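You operate a simulated robot arm through the tools that you are given. There is no shell and no other tool. Be economical: measure what you need, move in short steps, check, and stop when the job is done.

You run a simulated robot arm. Do the job below in one go: nothing can be reset, and whatever is moved stays where it is left.

Task
Take the green tile on the blue-edged bench top and put it away on the black-edged bench top. Then put the magenta pack on the green book. Then press the bench scale on key to switch it on. Then put the white scoop on the flat carton with a green bar. Then take the first machine grey tray and put it on the flat carton with a blue bar. Then put the blue tile on the brown-edged table top away on the mixing table top. Then put the white paper roll on top of the black tape roll. Keep to this order. Set down upright: white paper roll.

Only the result counts: the job must be done as asked and must still hold three seconds after the hand-in. Knocking over, shifting, dropping, spilling or breaking anything else fails it.

Robot
A 6-joint arm with a two-finger gripper on a trunk, on a base that drives. Base frame: it is fixed to the floor where the robot stands at the start and does not move with it; the origin is under the middle of the robot, x ahead of it, y to its left, z up. Readings come in mm, degrees, newtons and seconds.
Its first joint turns from -166.0 to 166.0 degrees. Places, roughly: bench scale on key [1200, -1700, 900]; black tape roll (12x12x8 cm) [3000, 1600, 1000]; black-edged bench top [2900, -4300, 800]; blue tile (8x5x2 cm) [500, -4100, 800]; first machine grey tray (20x15x5 cm) [800, -4100, 800]; flat carton with a blue bar (27x21x2 cm) [600, -4500, 800]; flat carton with a green bar (27x21x2 cm) [900, 2100, 800]; green book (15x8x3 cm) [1100, -1400, 800]; green tile (8x5x2 cm) [700, 0, 800]; magenta pack (8x4x2 cm) [800, -1000, 800]; mixing table top [-4600, -7100, 800]; white paper roll (8x8x11 cm) [3000, 2100, 1000]; white scoop (11x11x11 cm) [1200, -2600, 900]. Payload 2.45 kg.
The tool frame sits at the grasp point between the pads (the TCP): z along the fingers, y along the line on which they close. The tips reach 20 mm beyond it. Largest opening 140 mm; the body of the gripper starts 168 mm behind the TCP.
Orientation is that of the tool frame in the base frame, as [roll, pitch, yaw] about the fixed x, y, z axes, in that order (R = Rz(yaw) Ry(pitch) Rx(roll)). With the fingers straight down and closing along the base's y, the tool's x points along the base's -x, its y along +y and its z along -z.

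Tools
- The arm moves only by the tool drive_tool. Its argument "series" is one flat list of numbers, 6 for each row, row after row: the shift along the tool's x, y, z in units of 150 mm (1.0 is 150 mm), then the turn, a rotation vector about the tool's x, y, z in units of 180 degrees (1.0 is 180 degrees). In form: [x, y, z, wx, wy, wz, x, y, z, wx, wy, wz, ...]. A call has 1 to 10 rows; each row is the pose to reach, as a shift and turn from the pose commanded when the call began, along the tool's axes at that moment. "fingers" is the closure, from 0 (fully open) to 1 (shut), set as the call begins (left out, the last holds). A call with a number of a shift or a turn outside -1 to 1 is refused whole. A row lasts 0.2 s, in which the tool goes at most 50 mm and 8.6 degrees; a call with a longer step from one row to the next is refused whole, and so is a gripper value outside its range. A pose out of reach is approached as far as the arm can. The call stops where the force on the tool passes 40 N (or 10 N more than at its start, if that is more) or the arm is blocked; 0.2 s more then pass. The fingers move at their own pace (about 45 mm/s each) and stop on an object; they squeeze with about 35 N. The grip force told is the motor's: it shows also when the fingers shut on nothing. Time passes only in rows, and 0.2 s behind the last, so rows that repeat a pose let the fingers close. The reply holds the time, the measured pose of the TCP, the force on the tool along the base axes, the opening and the grip force, in the units named above and with some noise, with the torque about the TCP (base axes, N m) and any sound that the robot's microphone picked up.
- Cameras (640 x 400 px; columns grow to the right, rows downward): "scene" is now at [-110.5, 126.1, 1156]; the picture's right is [-0.44, -0.90, 0.00], its down [-0.20, 0.10, -0.98] and it looks along [0.88, -0.43, -0.22] (base axes); focal length 259 px, centre (320, 200). "wrist" rides on the gripper at [78, 11, -209] in the tool frame; the picture's right is [-0.14, 0.99, 0.00], its down [-0.92, -0.13, -0.37] and it looks along [-0.36, -0.05, 0.93] (tool axes); focal length 280 px, centre (320, 200). There is no depth. A picture from a camera that has moved, and an enlarged one, comes with that camera's place and axes in the base frame and with its lens. The place of the scene camera against the robot may be out by one fixed shift of up to 12 mm in any direction.
- snapshot(camera): a new picture of that camera. It takes no simulated time.
- base_move(legs): drives the robot by 1 to 6 legs, each [ahead, left, turn to the left] in mm, mm and degrees, along the robot's own axes; the way and the turn of a leg run together, so that a leg with both is an arc; at most 1500 mm and 180 degrees a leg. The arm and the cameras ride along, it lands a little off, and it stops where it bumps. It gives what a move gives.
- head_to(pan, tilt): turns the head with the scene camera to pan (to the left, within 143 degrees either way) and tilt (down, from -29 to 69), counted from straight ahead of the robot. It gives what a move gives.
- inspect(camera, box): a new picture of the part [left, top, right, bottom] of that camera's present view, enlarged. It takes no simulated time.
- finish_job(): hands the job in; it is judged then, once.

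Go step by step. Nothing tells you exact positions but the pictures and the camera data: compare them with the known pose of the tool, close in by small moves and look again before you grip or let go. The budget is 196 turns and 174 pictures, counting those below and the enlarged ones. Unless the task says otherwise, let go and move clear before handing in.

The tools are called after ">>>" as a command line: name --argument value ..., lists and objects as JSON in quotes. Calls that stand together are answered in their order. drive_tool: Moves the arm, as the interface text tells. Its arguments: {"type":"object","properties":{"series":{"type":"array"},"fingers":{"type":"number"}},"required":["series"]} The other tools are called the same way: base_move (legs) drives the base; head_to (pan, tilt) turns the head that bears the scene camera; snapshot (camera) takes a picture; inspect (camera, box) takes an enlarged picture of a part of a camera's view; finish_job () hands the job in.

At the start:

```text
time_s: 0.0
eef_pos: [641.2, -148.7, 1027.0]
tcp_rot: [-180.0, -0.1, -179.9]
contact_force: [0.0, -1.1, -0.4]
moment: [0.0, 0.01, 0.03]
finger_gap: 140.0
grasp_force: 0.0
robot x, y, heading: [-3.5, -0.6, -0.0]
head pan, tilt: [-26.3, 12.6]
```

scene: 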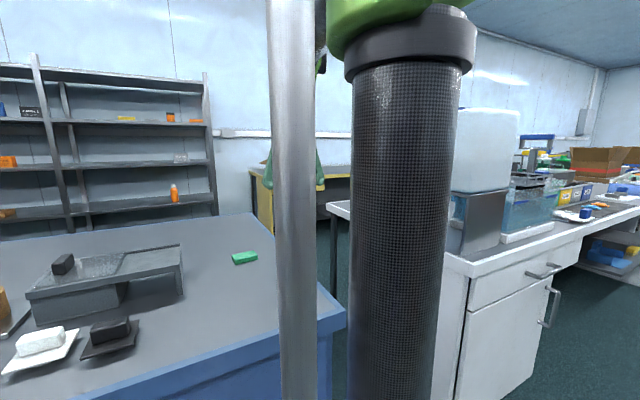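
wrist: 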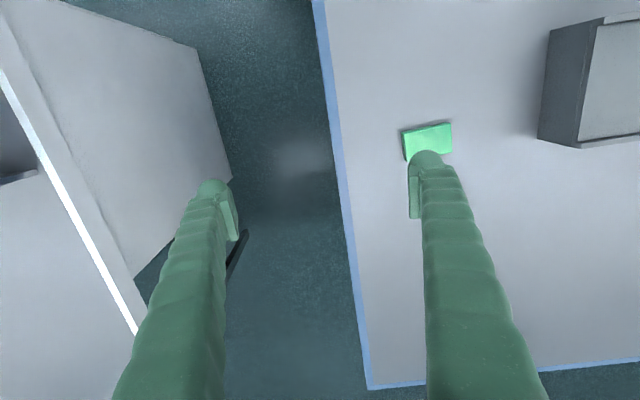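

The green tile shows in the wrist view at about (660, 17). I'll move above it and look again.

>>> drive_tool --series '[-0.03, 0.25, 0.15, 0, 0, 0, -0.06, 0.5, 0.3, 0, 0, 0, -0.09, 0.75, 0.45, 0, 0, 0, -0.127, 1.0, 0.6, 0, 0, 0, -0.127, 1.0, 0.6, 0, 0, 0]' --fingers 0

>>> snapshot --camera "wrist"

>>> head_to --pan -60 --tilt 10

>>> snapshot --camera "scene"

```text
time_s: 1.2
eef_pos: [658.5, 5.0, 939.5]
tcp_rot: [-180.0, -0.1, -180.0]
contact_force: [-0.5, 1.0, -0.4]
moment: [0.01, 0.01, 0.0]
finger_gap: 140.0
grasp_force: 0.1
robot x, y, heading: [4.5, 0.5, 0.0]
head pan, tilt: [-26.3, 12.6]
```

```text
171 pictures are left
camera wrist: at [581.2, 15.8, 1148.0], right [0.14, 0.99, 0.0], down [0.92, -0.13, 0.37], along [0.36, -0.05, -0.93], focal length 280 px, centre (320, 200)
```

wrist: 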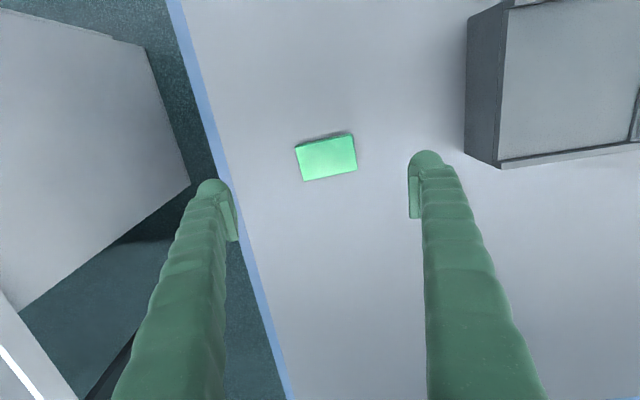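

```text
time_s: 2.2
eef_pos: [658.1, 4.5, 940.4]
tcp_rot: [180.0, -0.1, -180.0]
contact_force: [0.5, -0.9, 0.0]
moment: [-0.02, -0.01, -0.04]
finger_gap: 140.2
grasp_force: 0.1
robot x, y, heading: [0.8, 1.4, -0.2]
head pan, tilt: [-60.0, 10.0]
```

```text
170 pictures are left
camera scene: at [-147.6, 87.0, 1160.3], right [-0.87, -0.5, 0.0], down [-0.09, 0.15, -0.98], along [0.49, -0.85, -0.17], focal length 259 px, centre (320, 200)
```

scene: 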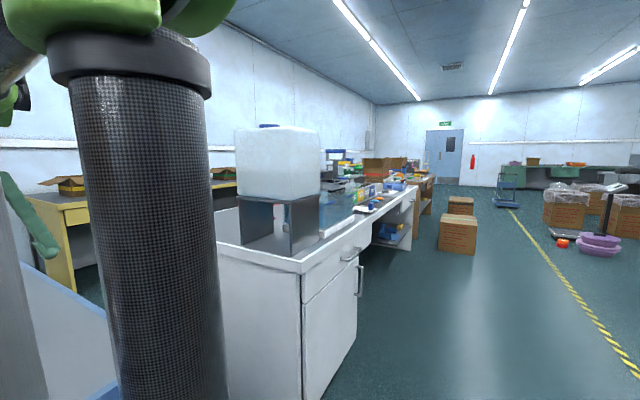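

The tile is near (657, 14), turned about 6.6° from square. I'll come down lower with that yaw.

>>> drive_tool --series '[0.007, 0.063, 0.2, 0, 0, -0.037, 0.007, 0.063, 0.4, 0, 0, -0.037, 0.007, 0.063, 0.55, 0, 0, -0.037, 0.007, 0.063, 0.55, 0, 0, -0.037]'

>>> snapshot --camera "wrist"

```text
time_s: 3.2
eef_pos: [658.4, 10.3, 858.8]
tcp_rot: [179.9, 0.1, -173.3]
contact_force: [-0.5, -0.2, 0.5]
moment: [0.0, -0.02, -0.02]
finger_gap: 139.8
grasp_force: 0.0
robot x, y, heading: [-0.7, 0.3, 0.1]
head pan, tilt: [-60.0, 10.0]
```

```text
169 pictures are left
camera wrist: at [580.0, 12.6, 1066.3], right [0.02, 1.0, 0.0], down [0.93, -0.02, 0.37], along [0.37, -0.01, -0.93], focal length 280 px, centre (320, 200)
```

wrist: 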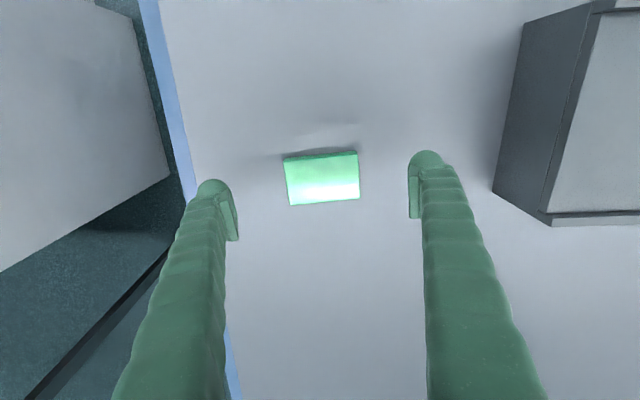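

The tile is centred between the fingers. I'll lower further and check again.

>>> drive_tool --series '[-0.04, 0.01, 0.15, 0, 0, 0, -0.04, 0.01, 0.23, 0, 0, 0, -0.04, 0.01, 0.23, 0, 0, 0]'

>>> snapshot --camera "wrist"

```text
time_s: 4.0
eef_pos: [664.4, 12.9, 821.2]
tcp_rot: [-180.0, 0.0, -173.2]
contact_force: [-0.1, 0.7, 0.8]
moment: [-0.01, -0.01, 0.0]
finger_gap: 139.8
grasp_force: 0.0
robot x, y, heading: [1.0, -1.3, 0.2]
head pan, tilt: [-60.0, 10.0]
```

```text
168 pictures are left
camera wrist: at [586.2, 13.9, 1029.2], right [0.02, 1.0, 0.0], down [0.93, -0.02, 0.37], along [0.37, -0.01, -0.93], focal length 280 px, centre (320, 200)
```

wrist: 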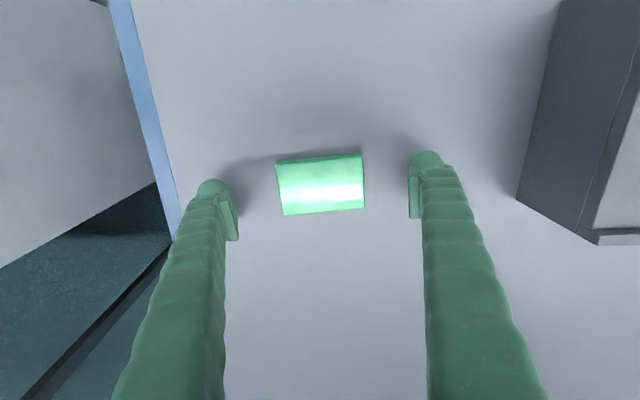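

Fingertips are close above the table; I'll lower in small guarded steps.

>>> drive_tool --series '[-0.04, 0.0, 0.04, 0, 0, 0, -0.04, 0.0, 0.08, 0, 0, 0, -0.04, 0, 0.11, 0, 0, 0, -0.04, 0, 0.14, 0, 0, 0, -0.04, 0, 0.17, 0, 0, 0, -0.04, 0, 0.2, 0, 0, 0, -0.04, 0, 0.22, 0, 0, 0, -0.04, 0, 0.22, 0, 0, 0]'

>>> snapshot --camera "wrist"

```text
time_s: 4.7
eef_pos: [671.2, 14.3, 811.3]
tcp_rot: [-180.0, 0.0, -173.4]
contact_force: [-8.8, 0.3, 18.0]
moment: [0.12, 0.12, 0.08]
finger_gap: 140.0
grasp_force: 0.0
robot x, y, heading: [2.8, -0.9, -0.2]
head pan, tilt: [-60.0, 10.0]
stopped in row 3: the force on the tool passed its limit at 60 N (the readings are from after the stop); the commanded pose is now the measured one
```

```text
167 pictures are left
camera wrist: at [592.6, 15.3, 1019.0], right [0.02, 1.0, 0.0], down [0.93, -0.02, 0.37], along [0.37, -0.01, -0.93], focal length 280 px, centre (320, 200)
```

wrist: 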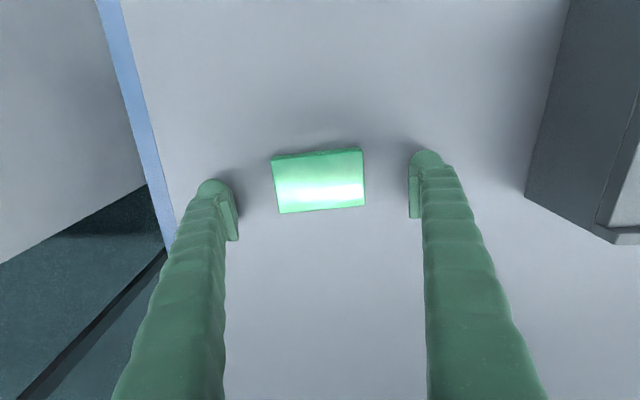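

Table touched: top at about z 791, so the tile is at x ≈ 660. I'll lift 2 mm, shift back and grip.

>>> drive_tool --series '[0.06, -0.01, -0.013, 0, 0, 0, 0.06, -0.01, -0.013, 0, 0, 0]'

>>> drive_tool --series '[0, 0, 0, 0, 0, 0, 0, 0, 0, 0, 0, 0, 0, 0, 0, 0, 0, 0, 0, 0, 0, 0, 0, 0, 0, 0, 0, 0, 0, 0, 0, 0, 0, 0, 0, 0, 0, 0, 0, 0, 0, 0, 0, 0, 0, 0, 0, 0]' --fingers 1

>>> drive_tool --series '[0, 0, -0.3, 0, 0, 0, 0, 0, -0.6, 0, 0, 0, 0, 0, -0.9, 0, 0, 0, 0, 0, -1, 0, 0, 0]'

>>> snapshot --camera "wrist"

```text
time_s: 5.3
eef_pos: [663.1, 12.2, 812.6]
tcp_rot: [-180.0, 0.0, -173.3]
contact_force: [-0.1, 0.6, -0.4]
moment: [-0.03, 0.0, -0.01]
finger_gap: 139.9
grasp_force: 0.1
robot x, y, heading: [-3.5, -1.2, -0.1]
head pan, tilt: [-60.0, 10.0]
```

```text
time_s: 6.1
eef_pos: [662.9, 12.6, 814.9]
tcp_rot: [180.0, 0.1, -173.3]
contact_force: [0.8, 0.9, 49.2]
moment: [-0.1, 0.27, -0.16]
finger_gap: 107.2
grasp_force: 30.3
robot x, y, heading: [3.6, 0.7, -0.1]
head pan, tilt: [-60.0, 10.0]
stopped in row 4: the force on the tool passed its limit at 44 N (the readings are from after the stop); the commanded pose is now the measured one
```

```text
time_s: 7.1
eef_pos: [663.3, 12.0, 963.3]
tcp_rot: [-179.9, 0.2, -173.3]
contact_force: [0.4, -0.3, -0.4]
moment: [-0.02, 0.02, 0.01]
finger_gap: 68.3
grasp_force: 35.6
robot x, y, heading: [-1.9, -1.7, 0.1]
head pan, tilt: [-60.0, 10.0]
```

```text
166 pictures are left
camera wrist: at [585.5, 12.3, 1170.9], right [0.02, 1.0, 0.0], down [0.93, -0.02, 0.37], along [0.37, -0.01, -0.93], focal length 280 px, centre (320, 200)
```

wrist: 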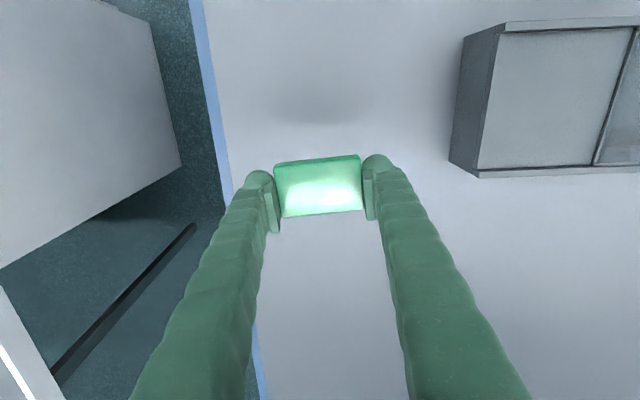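

The tile is held (gap 68 mm, 36 N). I'll back off from the bench with the arm raised and then slide right along the aisle to look at the benches.

>>> drive_tool --series '[0, 0, -0.3, 0, 0, 0, 0, 0, -0.6, 0, 0, 0]'

>>> base_move --legs '[[-800, 0, 0], [0, -1400, 0]]'

>>> head_to --pan 0 --tilt 10

>>> snapshot --camera "scene"

>>> head_to --pan -60 --tilt 10

>>> snapshot --camera "scene"

```text
time_s: 7.7
eef_pos: [663.5, 13.1, 1054.2]
tcp_rot: [179.9, 0.0, -173.4]
contact_force: [0.4, 0.0, -0.8]
moment: [0.02, 0.01, -0.02]
finger_gap: 68.0
grasp_force: 35.2
robot x, y, heading: [-1.8, 0.1, 0.2]
head pan, tilt: [-60.0, 10.0]
```

```text
time_s: 18.5
eef_pos: [-160.9, -1413.1, 1053.2]
tcp_rot: [179.9, 0.1, -175.4]
contact_force: [-0.1, 0.6, -1.1]
moment: [-0.01, -0.01, 0.01]
finger_gap: 68.1
grasp_force: 34.7
robot x, y, heading: [-823.2, -1404.5, -2.0]
head pan, tilt: [-60.0, 10.0]
```

```text
time_s: 19.8
eef_pos: [-160.0, -1410.9, 1054.1]
tcp_rot: [179.9, 0.0, -175.4]
contact_force: [0.8, 0.3, -1.2]
moment: [-0.02, 0.03, -0.03]
finger_gap: 68.0
grasp_force: 34.6
robot x, y, heading: [-825.3, -1403.0, -2.0]
head pan, tilt: [0.0, 10.0]
```

```text
165 pictures are left
camera scene: at [-918.3, -1231.0, 1160.3], right [-0.04, -1.0, 0.0], down [-0.17, 0.01, -0.98], along [0.98, -0.04, -0.17], focal length 259 px, centre (320, 200)
```

scene: 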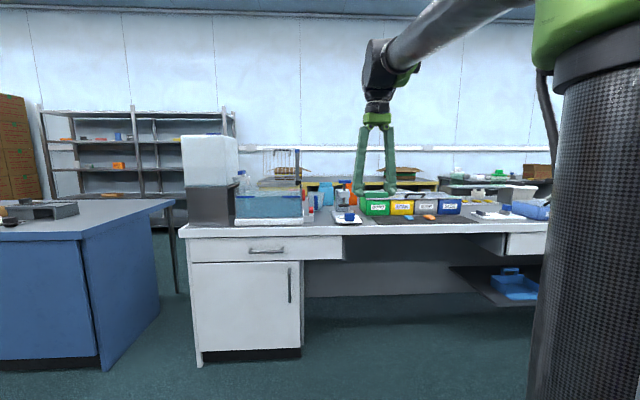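

```text
time_s: 21.1
eef_pos: [-160.6, -1412.4, 1053.7]
tcp_rot: [-179.9, 0.2, -175.4]
contact_force: [-0.3, 0.2, -0.1]
moment: [0.0, 0.03, 0.02]
finger_gap: 68.4
grasp_force: 35.2
robot x, y, heading: [-822.4, -1402.2, -2.1]
head pan, tilt: [-60.0, 10.0]
```

```text
164 pictures are left
camera scene: at [-967.6, -1309.7, 1160.3], right [-0.88, -0.47, 0.0], down [-0.08, 0.15, -0.98], along [0.46, -0.87, -0.17], focal length 259 px, centre (320, 200)
```

scene: 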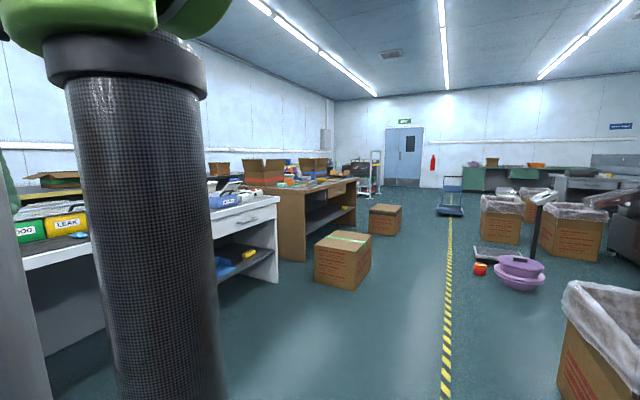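

The aisle along x ≈ -780 is clear between the carton (x -300) and the basin (x -1250). I'll slide down it in heading 0 to y ≈ -5700.

>>> base_move --legs '[[50, -1450, 2], [0, -1450, 0]]'

>>> head_to --pan -15 --tilt 14

>>> snapshot --camera "scene"

```text
time_s: 34.9
eef_pos: [-175.0, -4263.6, 1054.7]
tcp_rot: [-180.0, 0.1, -176.0]
contact_force: [1.0, 0.1, -0.2]
moment: [0.0, -0.02, -0.01]
finger_gap: 68.4
grasp_force: 35.7
robot x, y, heading: [-833.4, -4251.6, -2.8]
head pan, tilt: [-60.0, 10.0]
```

```text
time_s: 36.0
eef_pos: [-173.3, -4264.5, 1054.3]
tcp_rot: [-179.9, 0.1, -175.9]
contact_force: [0.0, -0.1, -1.0]
moment: [0.02, 0.03, 0.01]
finger_gap: 68.3
grasp_force: 35.5
robot x, y, heading: [-837.9, -4248.1, -2.6]
head pan, tilt: [-15.0, 14.0]
```

```text
163 pictures are left
camera scene: at [-934.3, -4101.4, 1153.8], right [-0.3, -0.95, 0.0], down [-0.23, 0.07, -0.97], along [0.93, -0.29, -0.24], focal length 259 px, centre (320, 200)
```

scene: 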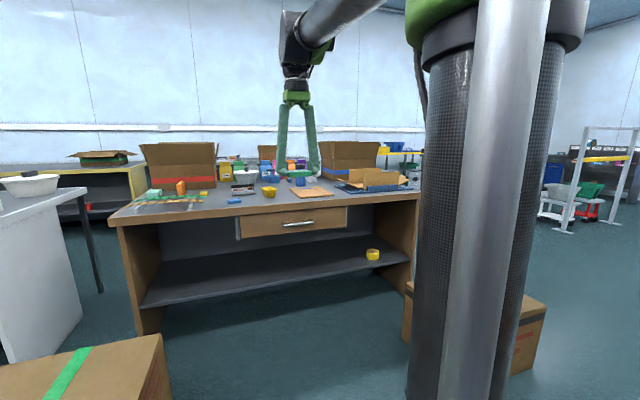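

The brown table is in view; I'll carry on around its far end to the back aisle.

>>> base_move --legs '[[0, -1100, 2.7], [0, -1000, 0.5], [900, 0, 0]]'

>>> head_to --pan 25 --tilt 14

>>> snapshot --camera "scene"

```text
time_s: 46.0
eef_pos: [-177.3, -6282.7, 1054.9]
tcp_rot: [180.0, 0.0, -172.4]
contact_force: [0.2, -0.6, -0.1]
moment: [0.02, 0.04, 0.0]
finger_gap: 67.9
grasp_force: 35.5
robot x, y, heading: [-838.7, -6309.0, 1.1]
head pan, tilt: [-15.0, 14.0]
stopped in leg 2: the robot was blocked; the commanded pose is now the measured one
```

```text
time_s: 47.1
eef_pos: [-177.0, -6283.8, 1054.3]
tcp_rot: [-180.0, 0.1, -172.4]
contact_force: [-0.2, -0.3, 0.4]
moment: [0.03, 0.0, 0.01]
finger_gap: 68.2
grasp_force: 34.7
robot x, y, heading: [-840.5, -6314.6, 0.9]
head pan, tilt: [25.0, 14.0]
```

```text
162 pictures are left
camera scene: at [-953.6, -6103.6, 1153.8], right [0.44, -0.9, 0.0], down [-0.22, -0.11, -0.97], along [0.87, 0.43, -0.24], focal length 259 px, centre (320, 200)
```

scene: 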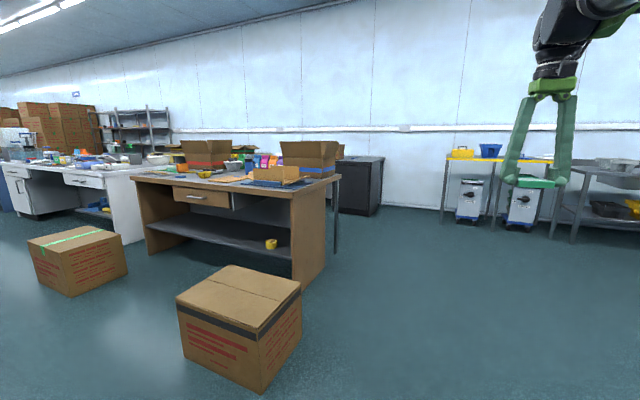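

The base was stopped at the end of the leg; I'll check what is to the right before driving ahead.

>>> head_to --pan -100 --tilt 35

>>> snapshot --camera "scene"

```text
time_s: 49.1
eef_pos: [-177.9, -6282.8, 1053.9]
tcp_rot: [179.9, 0.1, -172.4]
contact_force: [0.7, 0.0, -0.3]
moment: [0.02, -0.03, -0.01]
finger_gap: 68.5
grasp_force: 35.1
robot x, y, heading: [-840.1, -6310.4, 1.0]
head pan, tilt: [-100.0, 35.0]
```

```text
161 pictures are left
camera scene: at [-1051.2, -6231.6, 1120.2], right [-0.99, 0.16, 0.0], down [0.09, 0.57, -0.82], along [-0.13, -0.81, -0.57], focal length 259 px, centre (320, 200)
```

scene: 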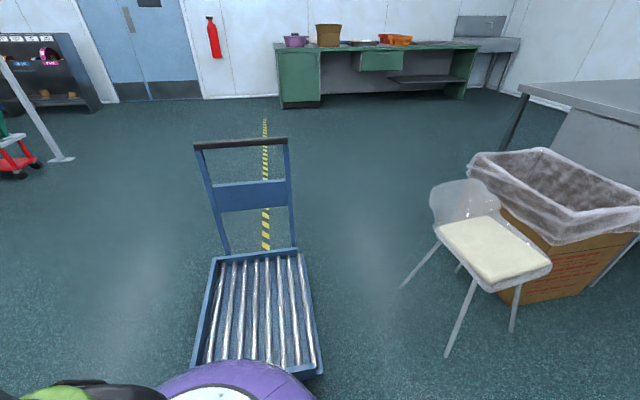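

That's the blue roller trolley I touched; I'll step away from it and drive ahead toward the back aisle.

>>> base_move --legs '[[60, 120, -1], [1250, 0, 0], [1250, 0, 0]]'

>>> head_to --pan 50 --tilt 12

>>> snapshot --camera "scene"

```text
time_s: 62.4
eef_pos: [2409.4, -6107.1, 1053.7]
tcp_rot: [-180.0, 0.2, -172.3]
contact_force: [-1.0, 0.2, -0.7]
moment: [-0.01, 0.03, 0.01]
finger_gap: 68.3
grasp_force: 35.2
robot x, y, heading: [1750.3, -6133.5, 1.2]
head pan, tilt: [-100.0, 35.0]
```

```text
time_s: 64.7
eef_pos: [2408.6, -6106.4, 1053.9]
tcp_rot: [179.9, 0.1, -172.3]
contact_force: [0.2, 0.3, 0.2]
moment: [0.01, 0.0, 0.0]
finger_gap: 68.4
grasp_force: 35.3
robot x, y, heading: [1741.6, -6129.4, 1.1]
head pan, tilt: [50.0, 12.0]
```

```text
160 pictures are left
camera scene: at [1606.8, -5896.5, 1157.0], right [0.78, -0.63, 0.0], down [-0.13, -0.16, -0.98], along [0.61, 0.76, -0.21], focal length 259 px, centre (320, 200)
```

scene: 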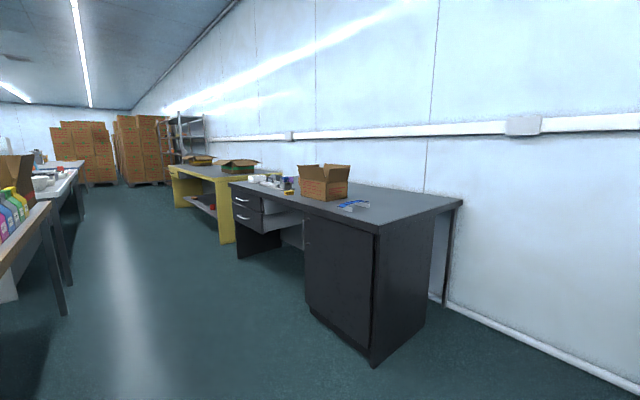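

The black bench top spans about x 2450–3150, y -5240 to -3380, with free space at its near end. I'll drive to in front of that.

>>> base_move --legs '[[235, 1050, -1.1]]'

>>> snapshot --camera "wrist"

>>> head_to --pan 0 --tilt 20

>>> snapshot --camera "scene"

```text
time_s: 70.3
eef_pos: [2607.2, -5026.0, 1053.7]
tcp_rot: [180.0, 0.1, -170.6]
contact_force: [0.0, -0.5, -0.4]
moment: [0.02, 0.0, 0.01]
finger_gap: 68.1
grasp_force: 34.6
robot x, y, heading: [1945.9, -5072.2, 3.0]
head pan, tilt: [50.0, 12.0]
```

```text
159 pictures are left
camera wrist: at [2529.3, -5028.5, 1262.1], right [-0.03, 1.0, 0.0], down [0.93, 0.02, 0.37], along [0.37, 0.01, -0.93], focal length 280 px, centre (320, 200)
```

wrist: 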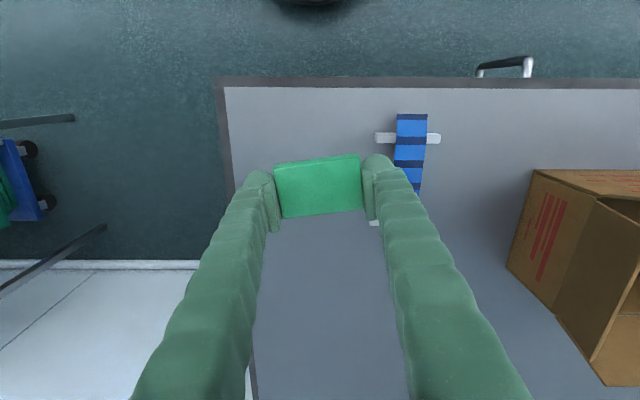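

```text
time_s: 71.5
eef_pos: [2606.6, -5025.5, 1053.6]
tcp_rot: [-180.0, 0.0, -170.7]
contact_force: [-1.1, 0.3, 1.1]
moment: [0.01, -0.02, 0.0]
finger_gap: 68.3
grasp_force: 35.0
robot x, y, heading: [1947.0, -5073.3, 2.7]
head pan, tilt: [0.0, 20.0]
```

```text
158 pictures are left
camera scene: at [1836.6, -4909.1, 1144.0], right [0.05, -1.0, 0.0], down [-0.34, -0.02, -0.94], along [0.94, 0.05, -0.34], focal length 259 px, centre (320, 200)
```

scene: 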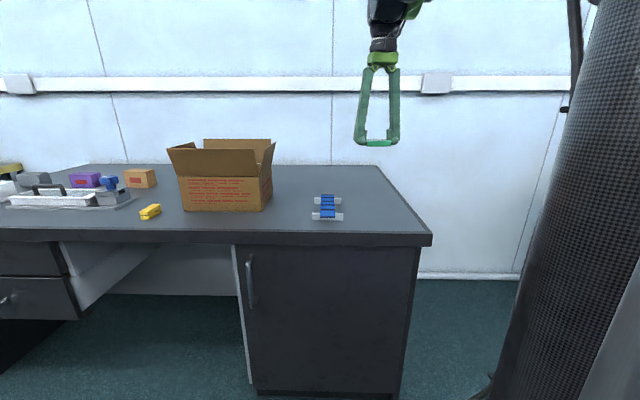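

I'll move the tile to about (2680, -5060), between the left edge and the blue gadget, and lower it.

>>> drive_tool --series '[-0.15, -0.1, 0.2, 0, 0, 0, -0.3, -0.2, 0.4, 0, 0, 0, -0.443, -0.303, 0.65, 0, 0, 0, -0.443, -0.303, 0.9, 0, 0, 0, -0.443, -0.303, 1.0, 0, 0, 0]'

>>> snapshot --camera "wrist"

```text
time_s: 72.7
eef_pos: [2681.7, -5061.5, 903.9]
tcp_rot: [-179.9, 0.2, -170.6]
contact_force: [0.0, 0.4, -0.1]
moment: [-0.02, -0.02, 0.01]
finger_gap: 68.2
grasp_force: 34.7
robot x, y, heading: [1947.5, -5071.4, 2.5]
head pan, tilt: [0.0, 20.0]
```

```text
157 pictures are left
camera wrist: at [2603.7, -5064.6, 1111.0], right [-0.03, 1.0, 0.0], down [0.93, 0.02, 0.37], along [0.37, 0.01, -0.93], focal length 280 px, centre (320, 200)
```

wrist: 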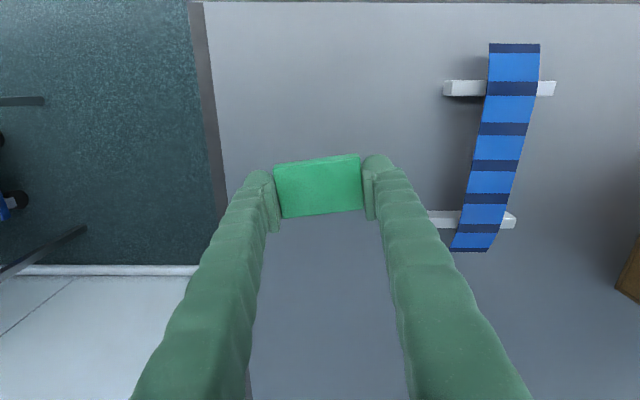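

Clear spot. Lowering in guarded steps.

>>> drive_tool --series '[0, 0, 0.25, 0, 0, 0, 0, 0, 0.45, 0, 0, 0, 0, 0, 0.5, 0, 0, 0, 0, 0, 0.53, 0, 0, 0, 0, 0, 0.56, 0, 0, 0, 0, 0, 0.58, 0, 0, 0, 0, 0, 0.6, 0, 0, 0, 0, 0, 0.62, 0, 0, 0, 0, 0, 0.64, 0, 0, 0, 0, 0, 0.66, 0, 0, 0]'

>>> snapshot --camera "wrist"

```text
time_s: 74.1
eef_pos: [2681.5, -5060.8, 818.1]
tcp_rot: [-179.9, 0.2, -170.7]
contact_force: [-3.3, 0.2, 14.8]
moment: [0.09, 0.07, 0.0]
finger_gap: 68.1
grasp_force: 35.5
robot x, y, heading: [1947.9, -5070.8, 2.6]
head pan, tilt: [0.0, 20.0]
stopped in row 7: the force on the tool passed its limit at 51 N (the readings are from after the stop); the commanded pose is now the measured one
```

```text
156 pictures are left
camera wrist: at [2602.4, -5062.5, 1026.8], right [-0.02, 1.0, 0.0], down [0.93, 0.02, 0.37], along [0.37, 0.01, -0.93], focal length 280 px, centre (320, 200)
```

wrist: 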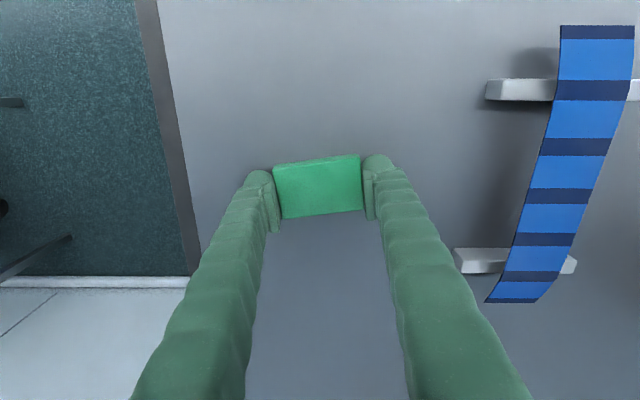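

Contact at TCP z 818. Opening, then lifting clear.

>>> drive_tool --series '[0, 0, -0.01, 0, 0, 0, 0, 0, -0.02, 0, 0, 0, 0, 0, -0.02, 0, 0, 0, 0, 0, -0.02, 0, 0, 0, 0, 0, -0.2, 0, 0, 0, 0, 0, -0.5, 0, 0, 0, 0, 0, -0.8, 0, 0, 0, 0, 0, -1, 0, 0, 0]' --fingers 0

>>> snapshot --camera "wrist"

```text
time_s: 75.9
eef_pos: [2680.8, -5062.5, 968.2]
tcp_rot: [-180.0, 0.1, -170.7]
contact_force: [0.5, -0.1, 0.9]
moment: [0.01, 0.0, 0.01]
finger_gap: 140.0
grasp_force: 0.0
robot x, y, heading: [1946.6, -5071.1, 2.7]
head pan, tilt: [0.0, 20.0]
```

```text
155 pictures are left
camera wrist: at [2603.5, -5064.2, 1176.1], right [-0.03, 1.0, 0.0], down [0.93, 0.02, 0.37], along [0.37, 0.01, -0.93], focal length 280 px, centre (320, 200)
```

wrist: 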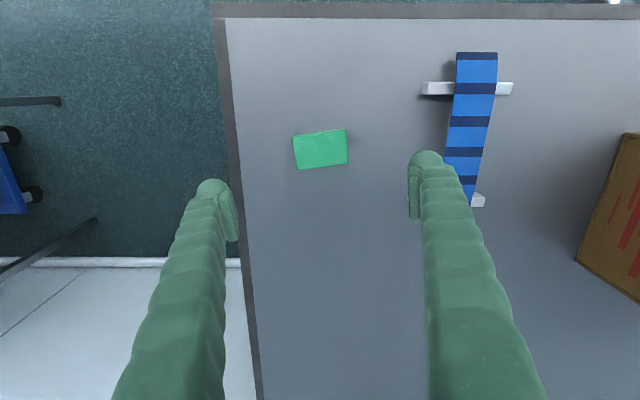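

The green tile is down and free. I'll retract the arm, turn around, and travel up the back aisle to the magenta pack.

>>> drive_tool --series '[0.25, 0, -0.15, 0, 0, 0.037, 0.5, 0, -0.3, 0, 0, 0.037, 0.75, 0, -0.45, 0, 0, 0.037, 1, 0, -0.6, 0, 0, 0.037]'

>>> drive_tool --series '[0.3, 0, 0, 0, 0, 0, 0.6, 0, 0, 0, 0, 0, 0.9, 0, 0, 0, 0, 0, 1, 0, 0, 0, 0, 0]'

>>> base_move --legs '[[-80, 0, 0], [0, 0, 177.4], [0, -1250, 0]]'

>>> head_to --pan -40 --tilt 12

>>> snapshot --camera "scene"

```text
time_s: 76.9
eef_pos: [2529.8, -5087.1, 1059.0]
tcp_rot: [-180.0, 0.1, -177.3]
contact_force: [0.4, -1.0, -0.6]
moment: [-0.02, 0.06, 0.01]
finger_gap: 139.9
grasp_force: 0.1
robot x, y, heading: [1947.4, -5069.2, 2.8]
head pan, tilt: [0.0, 20.0]
```

```text
time_s: 77.9
eef_pos: [2383.0, -5090.6, 1056.6]
tcp_rot: [179.9, 0.1, -177.3]
contact_force: [-0.2, 0.0, -0.2]
moment: [0.02, 0.01, 0.01]
finger_gap: 140.0
grasp_force: 0.1
robot x, y, heading: [1947.9, -5074.7, 2.7]
head pan, tilt: [0.0, 20.0]
```

```text
time_s: 91.8
eef_pos: [1574.0, -3767.9, 1058.0]
tcp_rot: [180.0, 0.1, -7.5]
contact_force: [-0.3, -0.7, -0.7]
moment: [0.02, 0.0, 0.0]
finger_gap: 139.8
grasp_force: 0.1
robot x, y, heading: [2001.5, -3866.4, 172.7]
head pan, tilt: [0.0, 20.0]
```

```text
time_s: 92.8
eef_pos: [1574.9, -3767.4, 1058.2]
tcp_rot: [-180.0, 0.0, -7.3]
contact_force: [0.1, 1.0, -0.1]
moment: [-0.01, 0.01, 0.02]
finger_gap: 140.1
grasp_force: 0.0
robot x, y, heading: [1998.2, -3859.3, 172.7]
head pan, tilt: [-40.0, 12.0]
```

```text
154 pictures are left
camera scene: at [2081.9, -4022.0, 1151.9], right [0.5, 0.87, 0.0], down [0.23, -0.13, -0.97], along [-0.84, 0.48, -0.26], focal length 259 px, centre (320, 200)
```

scene: 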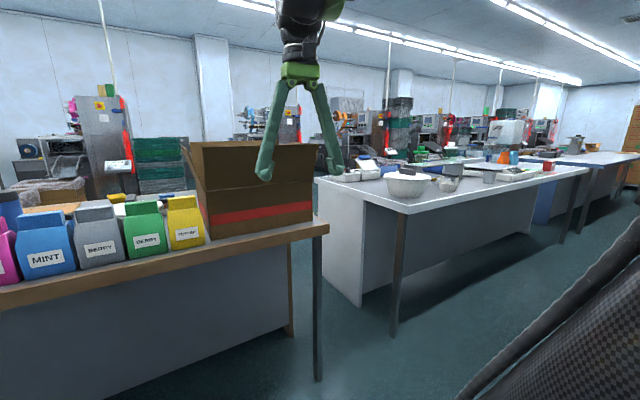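

I'll correct the heading and continue up the aisle to y ≈ -1250.

>>> base_move --legs '[[150, -1250, 7.3], [80, -1330, 0]]'

>>> head_to --pan 0 --tilt 20

>>> snapshot --camera "scene"

```text
time_s: 105.7
eef_pos: [1271.5, -1246.7, 1058.0]
tcp_rot: [-179.9, 0.1, 5.3]
contact_force: [-0.5, -0.3, -0.6]
moment: [0.0, 0.0, 0.0]
finger_gap: 140.1
grasp_force: 0.0
robot x, y, heading: [1707.6, -1248.9, -174.4]
head pan, tilt: [-40.0, 12.0]
```

```text
time_s: 106.7
eef_pos: [1271.2, -1248.1, 1059.0]
tcp_rot: [180.0, 0.1, 5.4]
contact_force: [-0.3, 0.0, -0.2]
moment: [0.0, 0.0, 0.01]
finger_gap: 140.2
grasp_force: 0.1
robot x, y, heading: [1708.4, -1245.8, -174.6]
head pan, tilt: [0.0, 20.0]
```

```text
153 pictures are left
camera scene: at [1816.6, -1420.0, 1144.0], right [-0.09, 1.0, 0.0], down [0.34, 0.03, -0.94], along [-0.94, -0.09, -0.34], focal length 259 px, centre (320, 200)
```

scene: 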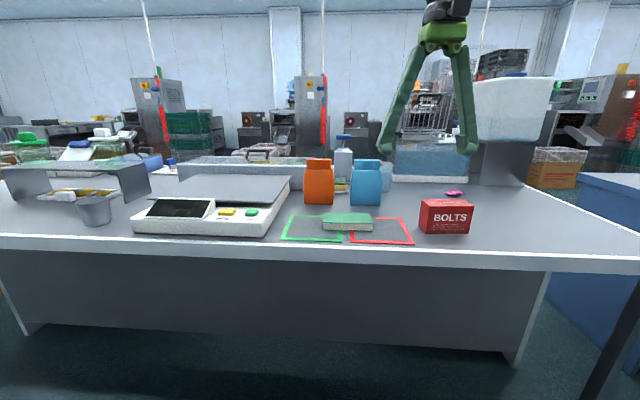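

I can see everything here: the scale with yellow and green keys, the green book, and the magenta pack near (741, -958). I'll zoom on the scale keys, then move the base closer.

>>> inspect --camera "scene" --box '[120, 160, 420, 260]'

>>> base_move --legs '[[115, -240, -5.5]]'

>>> snapshot --camera "wrist"

>>> snapshot --camera "scene"

```text
2.13 times, centred on (270, 210) of scene
camera zoom: at [1816.6, -1420.0, 1144.0], right [-0.09, 1.0, 0.0], down [0.34, 0.03, -0.94], along [-0.94, -0.09, -0.34], focal length 552 px, centre (427, 179)
```

zoom: 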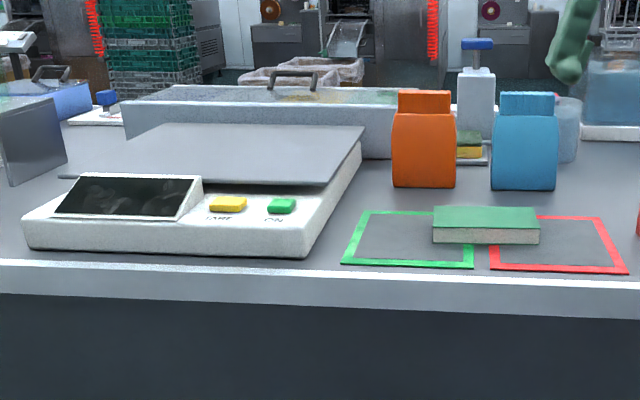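

```text
time_s: 108.6
eef_pos: [1147.1, -965.0, 1057.2]
tcp_rot: [180.0, 0.1, -0.8]
contact_force: [-0.6, -0.2, 0.3]
moment: [0.02, -0.02, 0.0]
finger_gap: 140.3
grasp_force: 0.1
robot x, y, heading: [1580.5, -1012.0, 178.9]
head pan, tilt: [0.0, 20.0]
```

```text
151 pictures are left
camera wrist: at [1226.5, -977.1, 1265.9], right [-0.15, -0.99, 0.0], down [-0.92, 0.14, 0.37], along [-0.37, 0.06, -0.93], focal length 280 px, centre (320, 200)
```

wrist: 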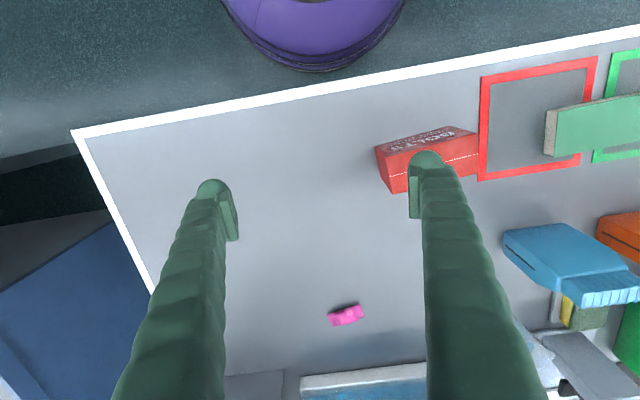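

```text
150 pictures are left
camera scene: at [1672.3, -1194.4, 1144.0], right [0.01, 1.0, 0.0], down [0.34, 0.0, -0.94], along [-0.94, 0.01, -0.34], focal length 259 px, centre (320, 200)
```

scene: 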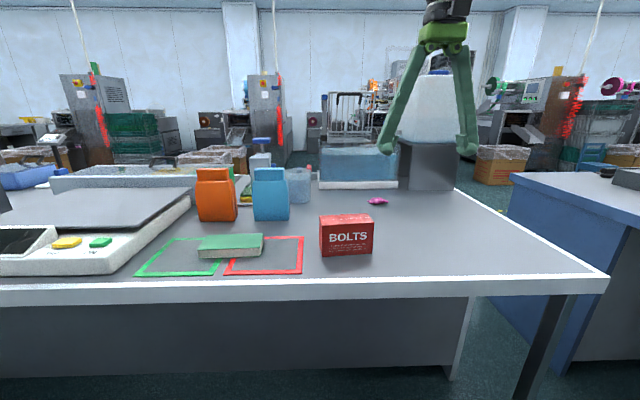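

The ON key is the green one. The magenta pack is near (775, -962); I'll reach over it.

>>> drive_tool --series '[-0.3, 0, 0, 0, 0, 0, -0.6, 0, 0, 0, 0, 0, -0.9, 0, 0, 0, 0, 0, -1, 0, 0, 0, 0, 0]'

>>> drive_tool --series '[-0.3, 0, 0.2, 0, 0, 0, -0.6, 0, 0.4, 0, 0, 0, -0.85, 0, 0.6, 0, 0, 0, -1, 0, 0.7, 0, 0, 0, -1, 0, 0.7, 0, 0, 0]'

>>> snapshot --camera "wrist"

```text
time_s: 109.6
eef_pos: [996.1, -963.0, 1059.0]
tcp_rot: [-179.9, 0.1, -0.7]
contact_force: [0.3, 0.4, 0.4]
moment: [-0.03, 0.03, 0.0]
finger_gap: 140.0
grasp_force: 0.1
robot x, y, heading: [1582.2, -1010.2, 179.4]
head pan, tilt: [0.0, 20.0]
```

```text
refused: row 1 steps farther than a row can; nothing moved
```

```text
149 pictures are left
camera wrist: at [1074.8, -975.6, 1266.7], right [-0.15, -0.99, 0.0], down [-0.92, 0.14, 0.37], along [-0.37, 0.06, -0.93], focal length 280 px, centre (320, 200)
```

wrist: 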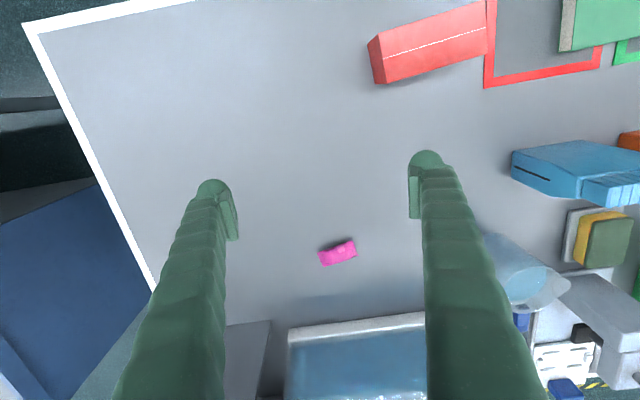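

Pack confirmed near (779, -963). Closing in over it.

>>> drive_tool --series '[-0.25, 0, 0.15, 0, 0, -0.01, -0.5, 0, 0.3, 0, 0, -0.02, -0.75, 0, 0.45, 0, 0, -0.03, -1, 0, 0.6, 0, 0, -0.03]'

>>> drive_tool --series '[-0.22, 0, 0.2, 0, 0, 0, -0.44, 0, 0.4, 0, 0, 0, -0.44, 0, 0.65, 0, 0, 0, -0.44, 0, 0.65, 0, 0, 0]'

>>> snapshot --camera "wrist"

```text
time_s: 110.6
eef_pos: [849.2, -962.5, 966.6]
tcp_rot: [-180.0, 0.1, 4.7]
contact_force: [0.4, -0.3, 0.2]
moment: [0.02, 0.06, -0.01]
finger_gap: 139.9
grasp_force: 0.1
robot x, y, heading: [1580.1, -1010.6, 179.3]
head pan, tilt: [0.0, 20.0]
```

```text
time_s: 111.6
eef_pos: [782.0, -968.7, 869.5]
tcp_rot: [-179.9, 0.1, 4.6]
contact_force: [-1.4, -1.1, -0.5]
moment: [0.01, 0.05, -0.03]
finger_gap: 140.0
grasp_force: 0.0
robot x, y, heading: [1584.4, -1013.7, 179.5]
head pan, tilt: [0.0, 20.0]
```

```text
148 pictures are left
camera wrist: at [862.5, -973.8, 1077.3], right [-0.06, -1.0, 0.0], down [-0.93, 0.05, 0.37], along [-0.37, 0.02, -0.93], focal length 280 px, centre (320, 200)
```

wrist: 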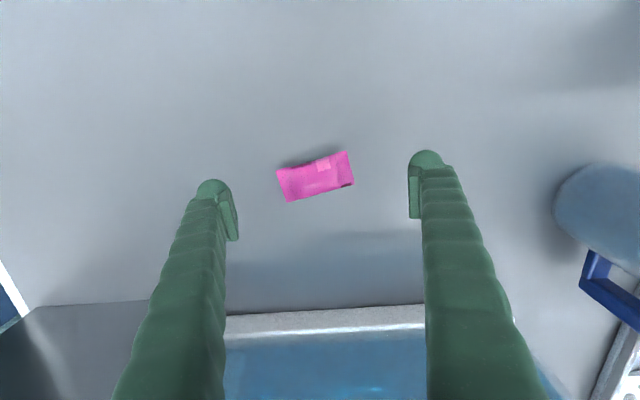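

Aligned roughly; the pack is turned about 8° more. I'll rotate, lower to z ≈ 821 and close.

>>> drive_tool --series '[0, 0.01, 0.1, 0, 0, -0.02, 0, 0.01, 0.2, 0, 0, -0.045, 0, 0.01, 0.26, 0, 0, -0.045, 0, 0.01, 0.3, 0, 0, -0.045, 0, 0.01, 0.32, 0, 0, -0.045, 0, 0.01, 0.32, 0, 0, -0.045]'

>>> drive_tool --series '[0, 0, 0, 0, 0, 0, 0, 0, 0, 0, 0, 0, 0, 0, 0, 0, 0, 0, 0, 0, 0, 0, 0, 0, 0, 0, 0, 0, 0, 0, 0, 0, 0, 0, 0, 0]' --fingers 1

>>> snapshot --camera "wrist"

```text
time_s: 113.0
eef_pos: [782.3, -969.2, 823.4]
tcp_rot: [-179.8, 0.1, 12.7]
contact_force: [0.2, 0.1, 0.4]
moment: [-0.02, -0.02, 0.03]
finger_gap: 139.8
grasp_force: 0.1
robot x, y, heading: [1579.7, -1010.1, 179.6]
head pan, tilt: [0.0, 20.0]
```

```text
time_s: 114.3
eef_pos: [783.7, -969.8, 828.0]
tcp_rot: [-179.9, 0.3, 12.8]
contact_force: [-5.2, -1.9, 74.6]
moment: [-0.08, 0.1, 0.0]
finger_gap: 55.7
grasp_force: 20.9
robot x, y, heading: [1579.4, -1012.7, 179.1]
head pan, tilt: [0.0, 20.0]
stopped in row 6: the force on the tool passed its limit at 46 N (the readings are from after the stop); the commanded pose is now the measured one
```

```text
147 pictures are left
camera wrist: at [863.1, -963.1, 1035.5], right [0.09, -1.0, 0.0], down [-0.92, -0.08, 0.37], along [-0.37, -0.03, -0.93], focal length 280 px, centre (320, 200)
```

wrist: 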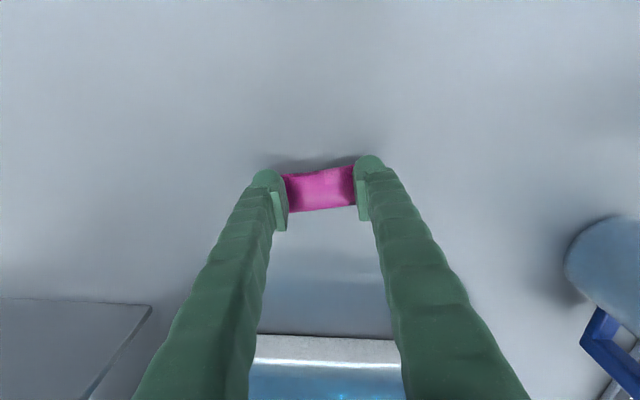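

The fingers meet the pack but the tips press the table; I'll rise slowly and let the grip settle, then lift.

>>> drive_tool --series '[0, 0, -0.02, 0, 0, 0, 0, 0, -0.04, 0, 0, 0, 0, 0, -0.04, 0, 0, 0, 0, 0, -0.04, 0, 0, 0]' --fingers 1

>>> drive_tool --series '[0, 0, -0.2, 0, 0, 0, 0, 0, -0.5, 0, 0, 0, 0, 0, -0.8, 0, 0, 0, 0, 0, -1, 0, 0, 0]'

>>> snapshot --camera "wrist"

```text
time_s: 114.7
eef_pos: [784.4, -968.5, 834.3]
tcp_rot: [-180.0, 0.4, 12.8]
contact_force: [-8.7, -0.1, 123.1]
moment: [0.03, 0.16, -0.02]
finger_gap: 30.0
grasp_force: 28.9
robot x, y, heading: [1586.1, -1014.7, 179.6]
head pan, tilt: [0.0, 20.0]
stopped in row 1: the force on the tool passed its limit at 90 N (the readings are from after the stop); the commanded pose is now the measured one
```

```text
time_s: 115.7
eef_pos: [782.2, -970.4, 976.8]
tcp_rot: [-180.0, 0.2, 12.8]
contact_force: [-0.4, 0.3, -0.9]
moment: [0.06, -0.02, 0.02]
finger_gap: 0.0
grasp_force: 29.6
robot x, y, heading: [1581.7, -1012.0, 179.1]
head pan, tilt: [0.0, 20.0]
```

```text
146 pictures are left
camera wrist: at [861.9, -963.9, 1185.8], right [0.09, -1.0, 0.0], down [-0.93, -0.08, 0.37], along [-0.37, -0.03, -0.93], focal length 280 px, centre (320, 200)
```

wrist: 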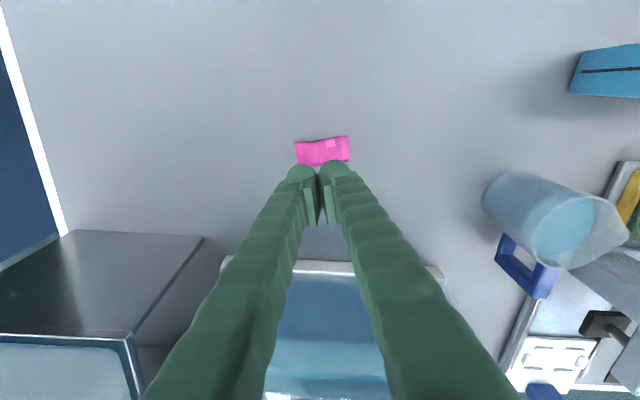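

The fingers slid over the pack's tapered ends. I'll turn the gripper a quarter turn to grip across its 40 mm width instead.

>>> drive_tool --series '[0, 0, 0, 0, 0, -0.047, 0, 0, 0, 0, 0, -0.094, 0, 0, 0, 0, 0, -0.141, 0, 0, 0, 0, 0, -0.188, 0, 0, 0, 0, 0, -0.235, 0, 0, 0, 0, 0, -0.282, 0, 0, 0, 0, 0, -0.329, 0, 0, 0, 0, 0, -0.376, 0, 0, 0, 0, 0, -0.423, 0, 0, 0, 0, 0, -0.47]' --fingers 0.4

>>> drive_tool --series '[0, 0, 0.2, 0, 0, -0.046, 0, 0, 0.4, 0, 0, -0.053, 0, 0, 0.5, 0, 0, -0.053, 0, 0, 0.5, 0, 0, -0.053]'

>>> snapshot --camera "wrist"

```text
time_s: 117.9
eef_pos: [783.0, -970.0, 977.6]
tcp_rot: [180.0, 0.0, 97.5]
contact_force: [-0.3, 0.3, 0.6]
moment: [0.02, 0.03, 0.02]
finger_gap: 84.0
grasp_force: 0.0
robot x, y, heading: [1580.2, -1010.1, 179.6]
head pan, tilt: [0.0, 20.0]
```

```text
time_s: 118.9
eef_pos: [783.6, -970.3, 901.3]
tcp_rot: [-180.0, -0.1, 106.9]
contact_force: [-0.2, -0.4, 0.3]
moment: [0.0, 0.0, -0.03]
finger_gap: 83.9
grasp_force: 0.2
robot x, y, heading: [1584.1, -1008.7, 179.4]
head pan, tilt: [0.0, 20.0]
```

```text
145 pictures are left
camera wrist: at [771.8, -892.8, 1109.2], right [0.99, 0.16, 0.0], down [0.15, -0.92, 0.37], along [0.06, -0.36, -0.93], focal length 280 px, centre (320, 200)
```

wrist: 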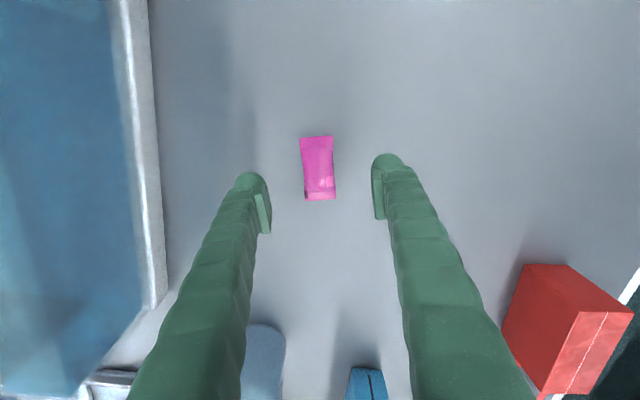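

Now the pack lies across the fingers well. Lowering guarded to the table.

>>> drive_tool --series '[0.02, 0, 0.25, 0, 0, 0, 0.02, 0, 0.45, 0, 0, 0, 0.02, 0, 0.49, 0, 0, 0, 0.02, 0, 0.51, 0, 0, 0, 0.02, 0, 0.53, 0, 0, 0, 0.02, 0, 0.55, 0, 0, 0, 0.02, 0, 0.57, 0, 0, 0, 0.02, 0, 0.59, 0, 0, 0, 0.02, 0, 0.61, 0, 0, 0]'

```text
time_s: 120.7
eef_pos: [781.4, -966.6, 817.1]
tcp_rot: [-179.9, -0.1, 107.0]
contact_force: [4.9, -1.0, 16.6]
moment: [0.08, -0.53, -0.03]
finger_gap: 83.7
grasp_force: 0.1
robot x, y, heading: [1580.9, -1011.2, 179.5]
head pan, tilt: [0.0, 20.0]
stopped in row 8: the force on the tool passed its limit at 50 N (the readings are from after the stop); the commanded pose is now the measured one
```

Table contact at TCP z 817. Raise 4 mm and close.

>>> drive_tool --series '[0, 0, -0.02, 0, 0, 0, 0, 0, -0.03, 0, 0, 0, 0, 0, -0.035, 0, 0, 0, 0, 0, -0.035, 0, 0, 0, 0, 0, -0.035, 0, 0, 0, 0, 0, -0.035, 0, 0, 0]' --fingers 1

>>> snapshot --camera "wrist"

```text
time_s: 122.1
eef_pos: [780.6, -966.9, 821.8]
tcp_rot: [-179.9, -0.2, 107.1]
contact_force: [0.3, 0.0, -0.8]
moment: [-0.02, 0.0, 0.03]
finger_gap: 31.6
grasp_force: 35.2
robot x, y, heading: [1579.6, -1013.4, 179.2]
head pan, tilt: [0.0, 20.0]
```

```text
144 pictures are left
camera wrist: at [769.6, -889.2, 1029.9], right [0.99, 0.16, 0.0], down [0.15, -0.92, 0.37], along [0.06, -0.36, -0.93], focal length 280 px, centre (320, 200)
```

wrist: 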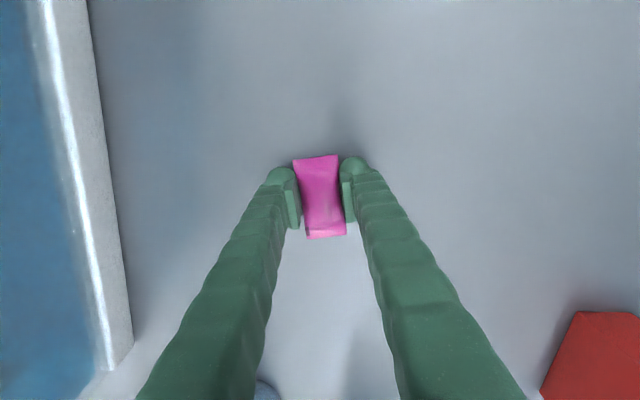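

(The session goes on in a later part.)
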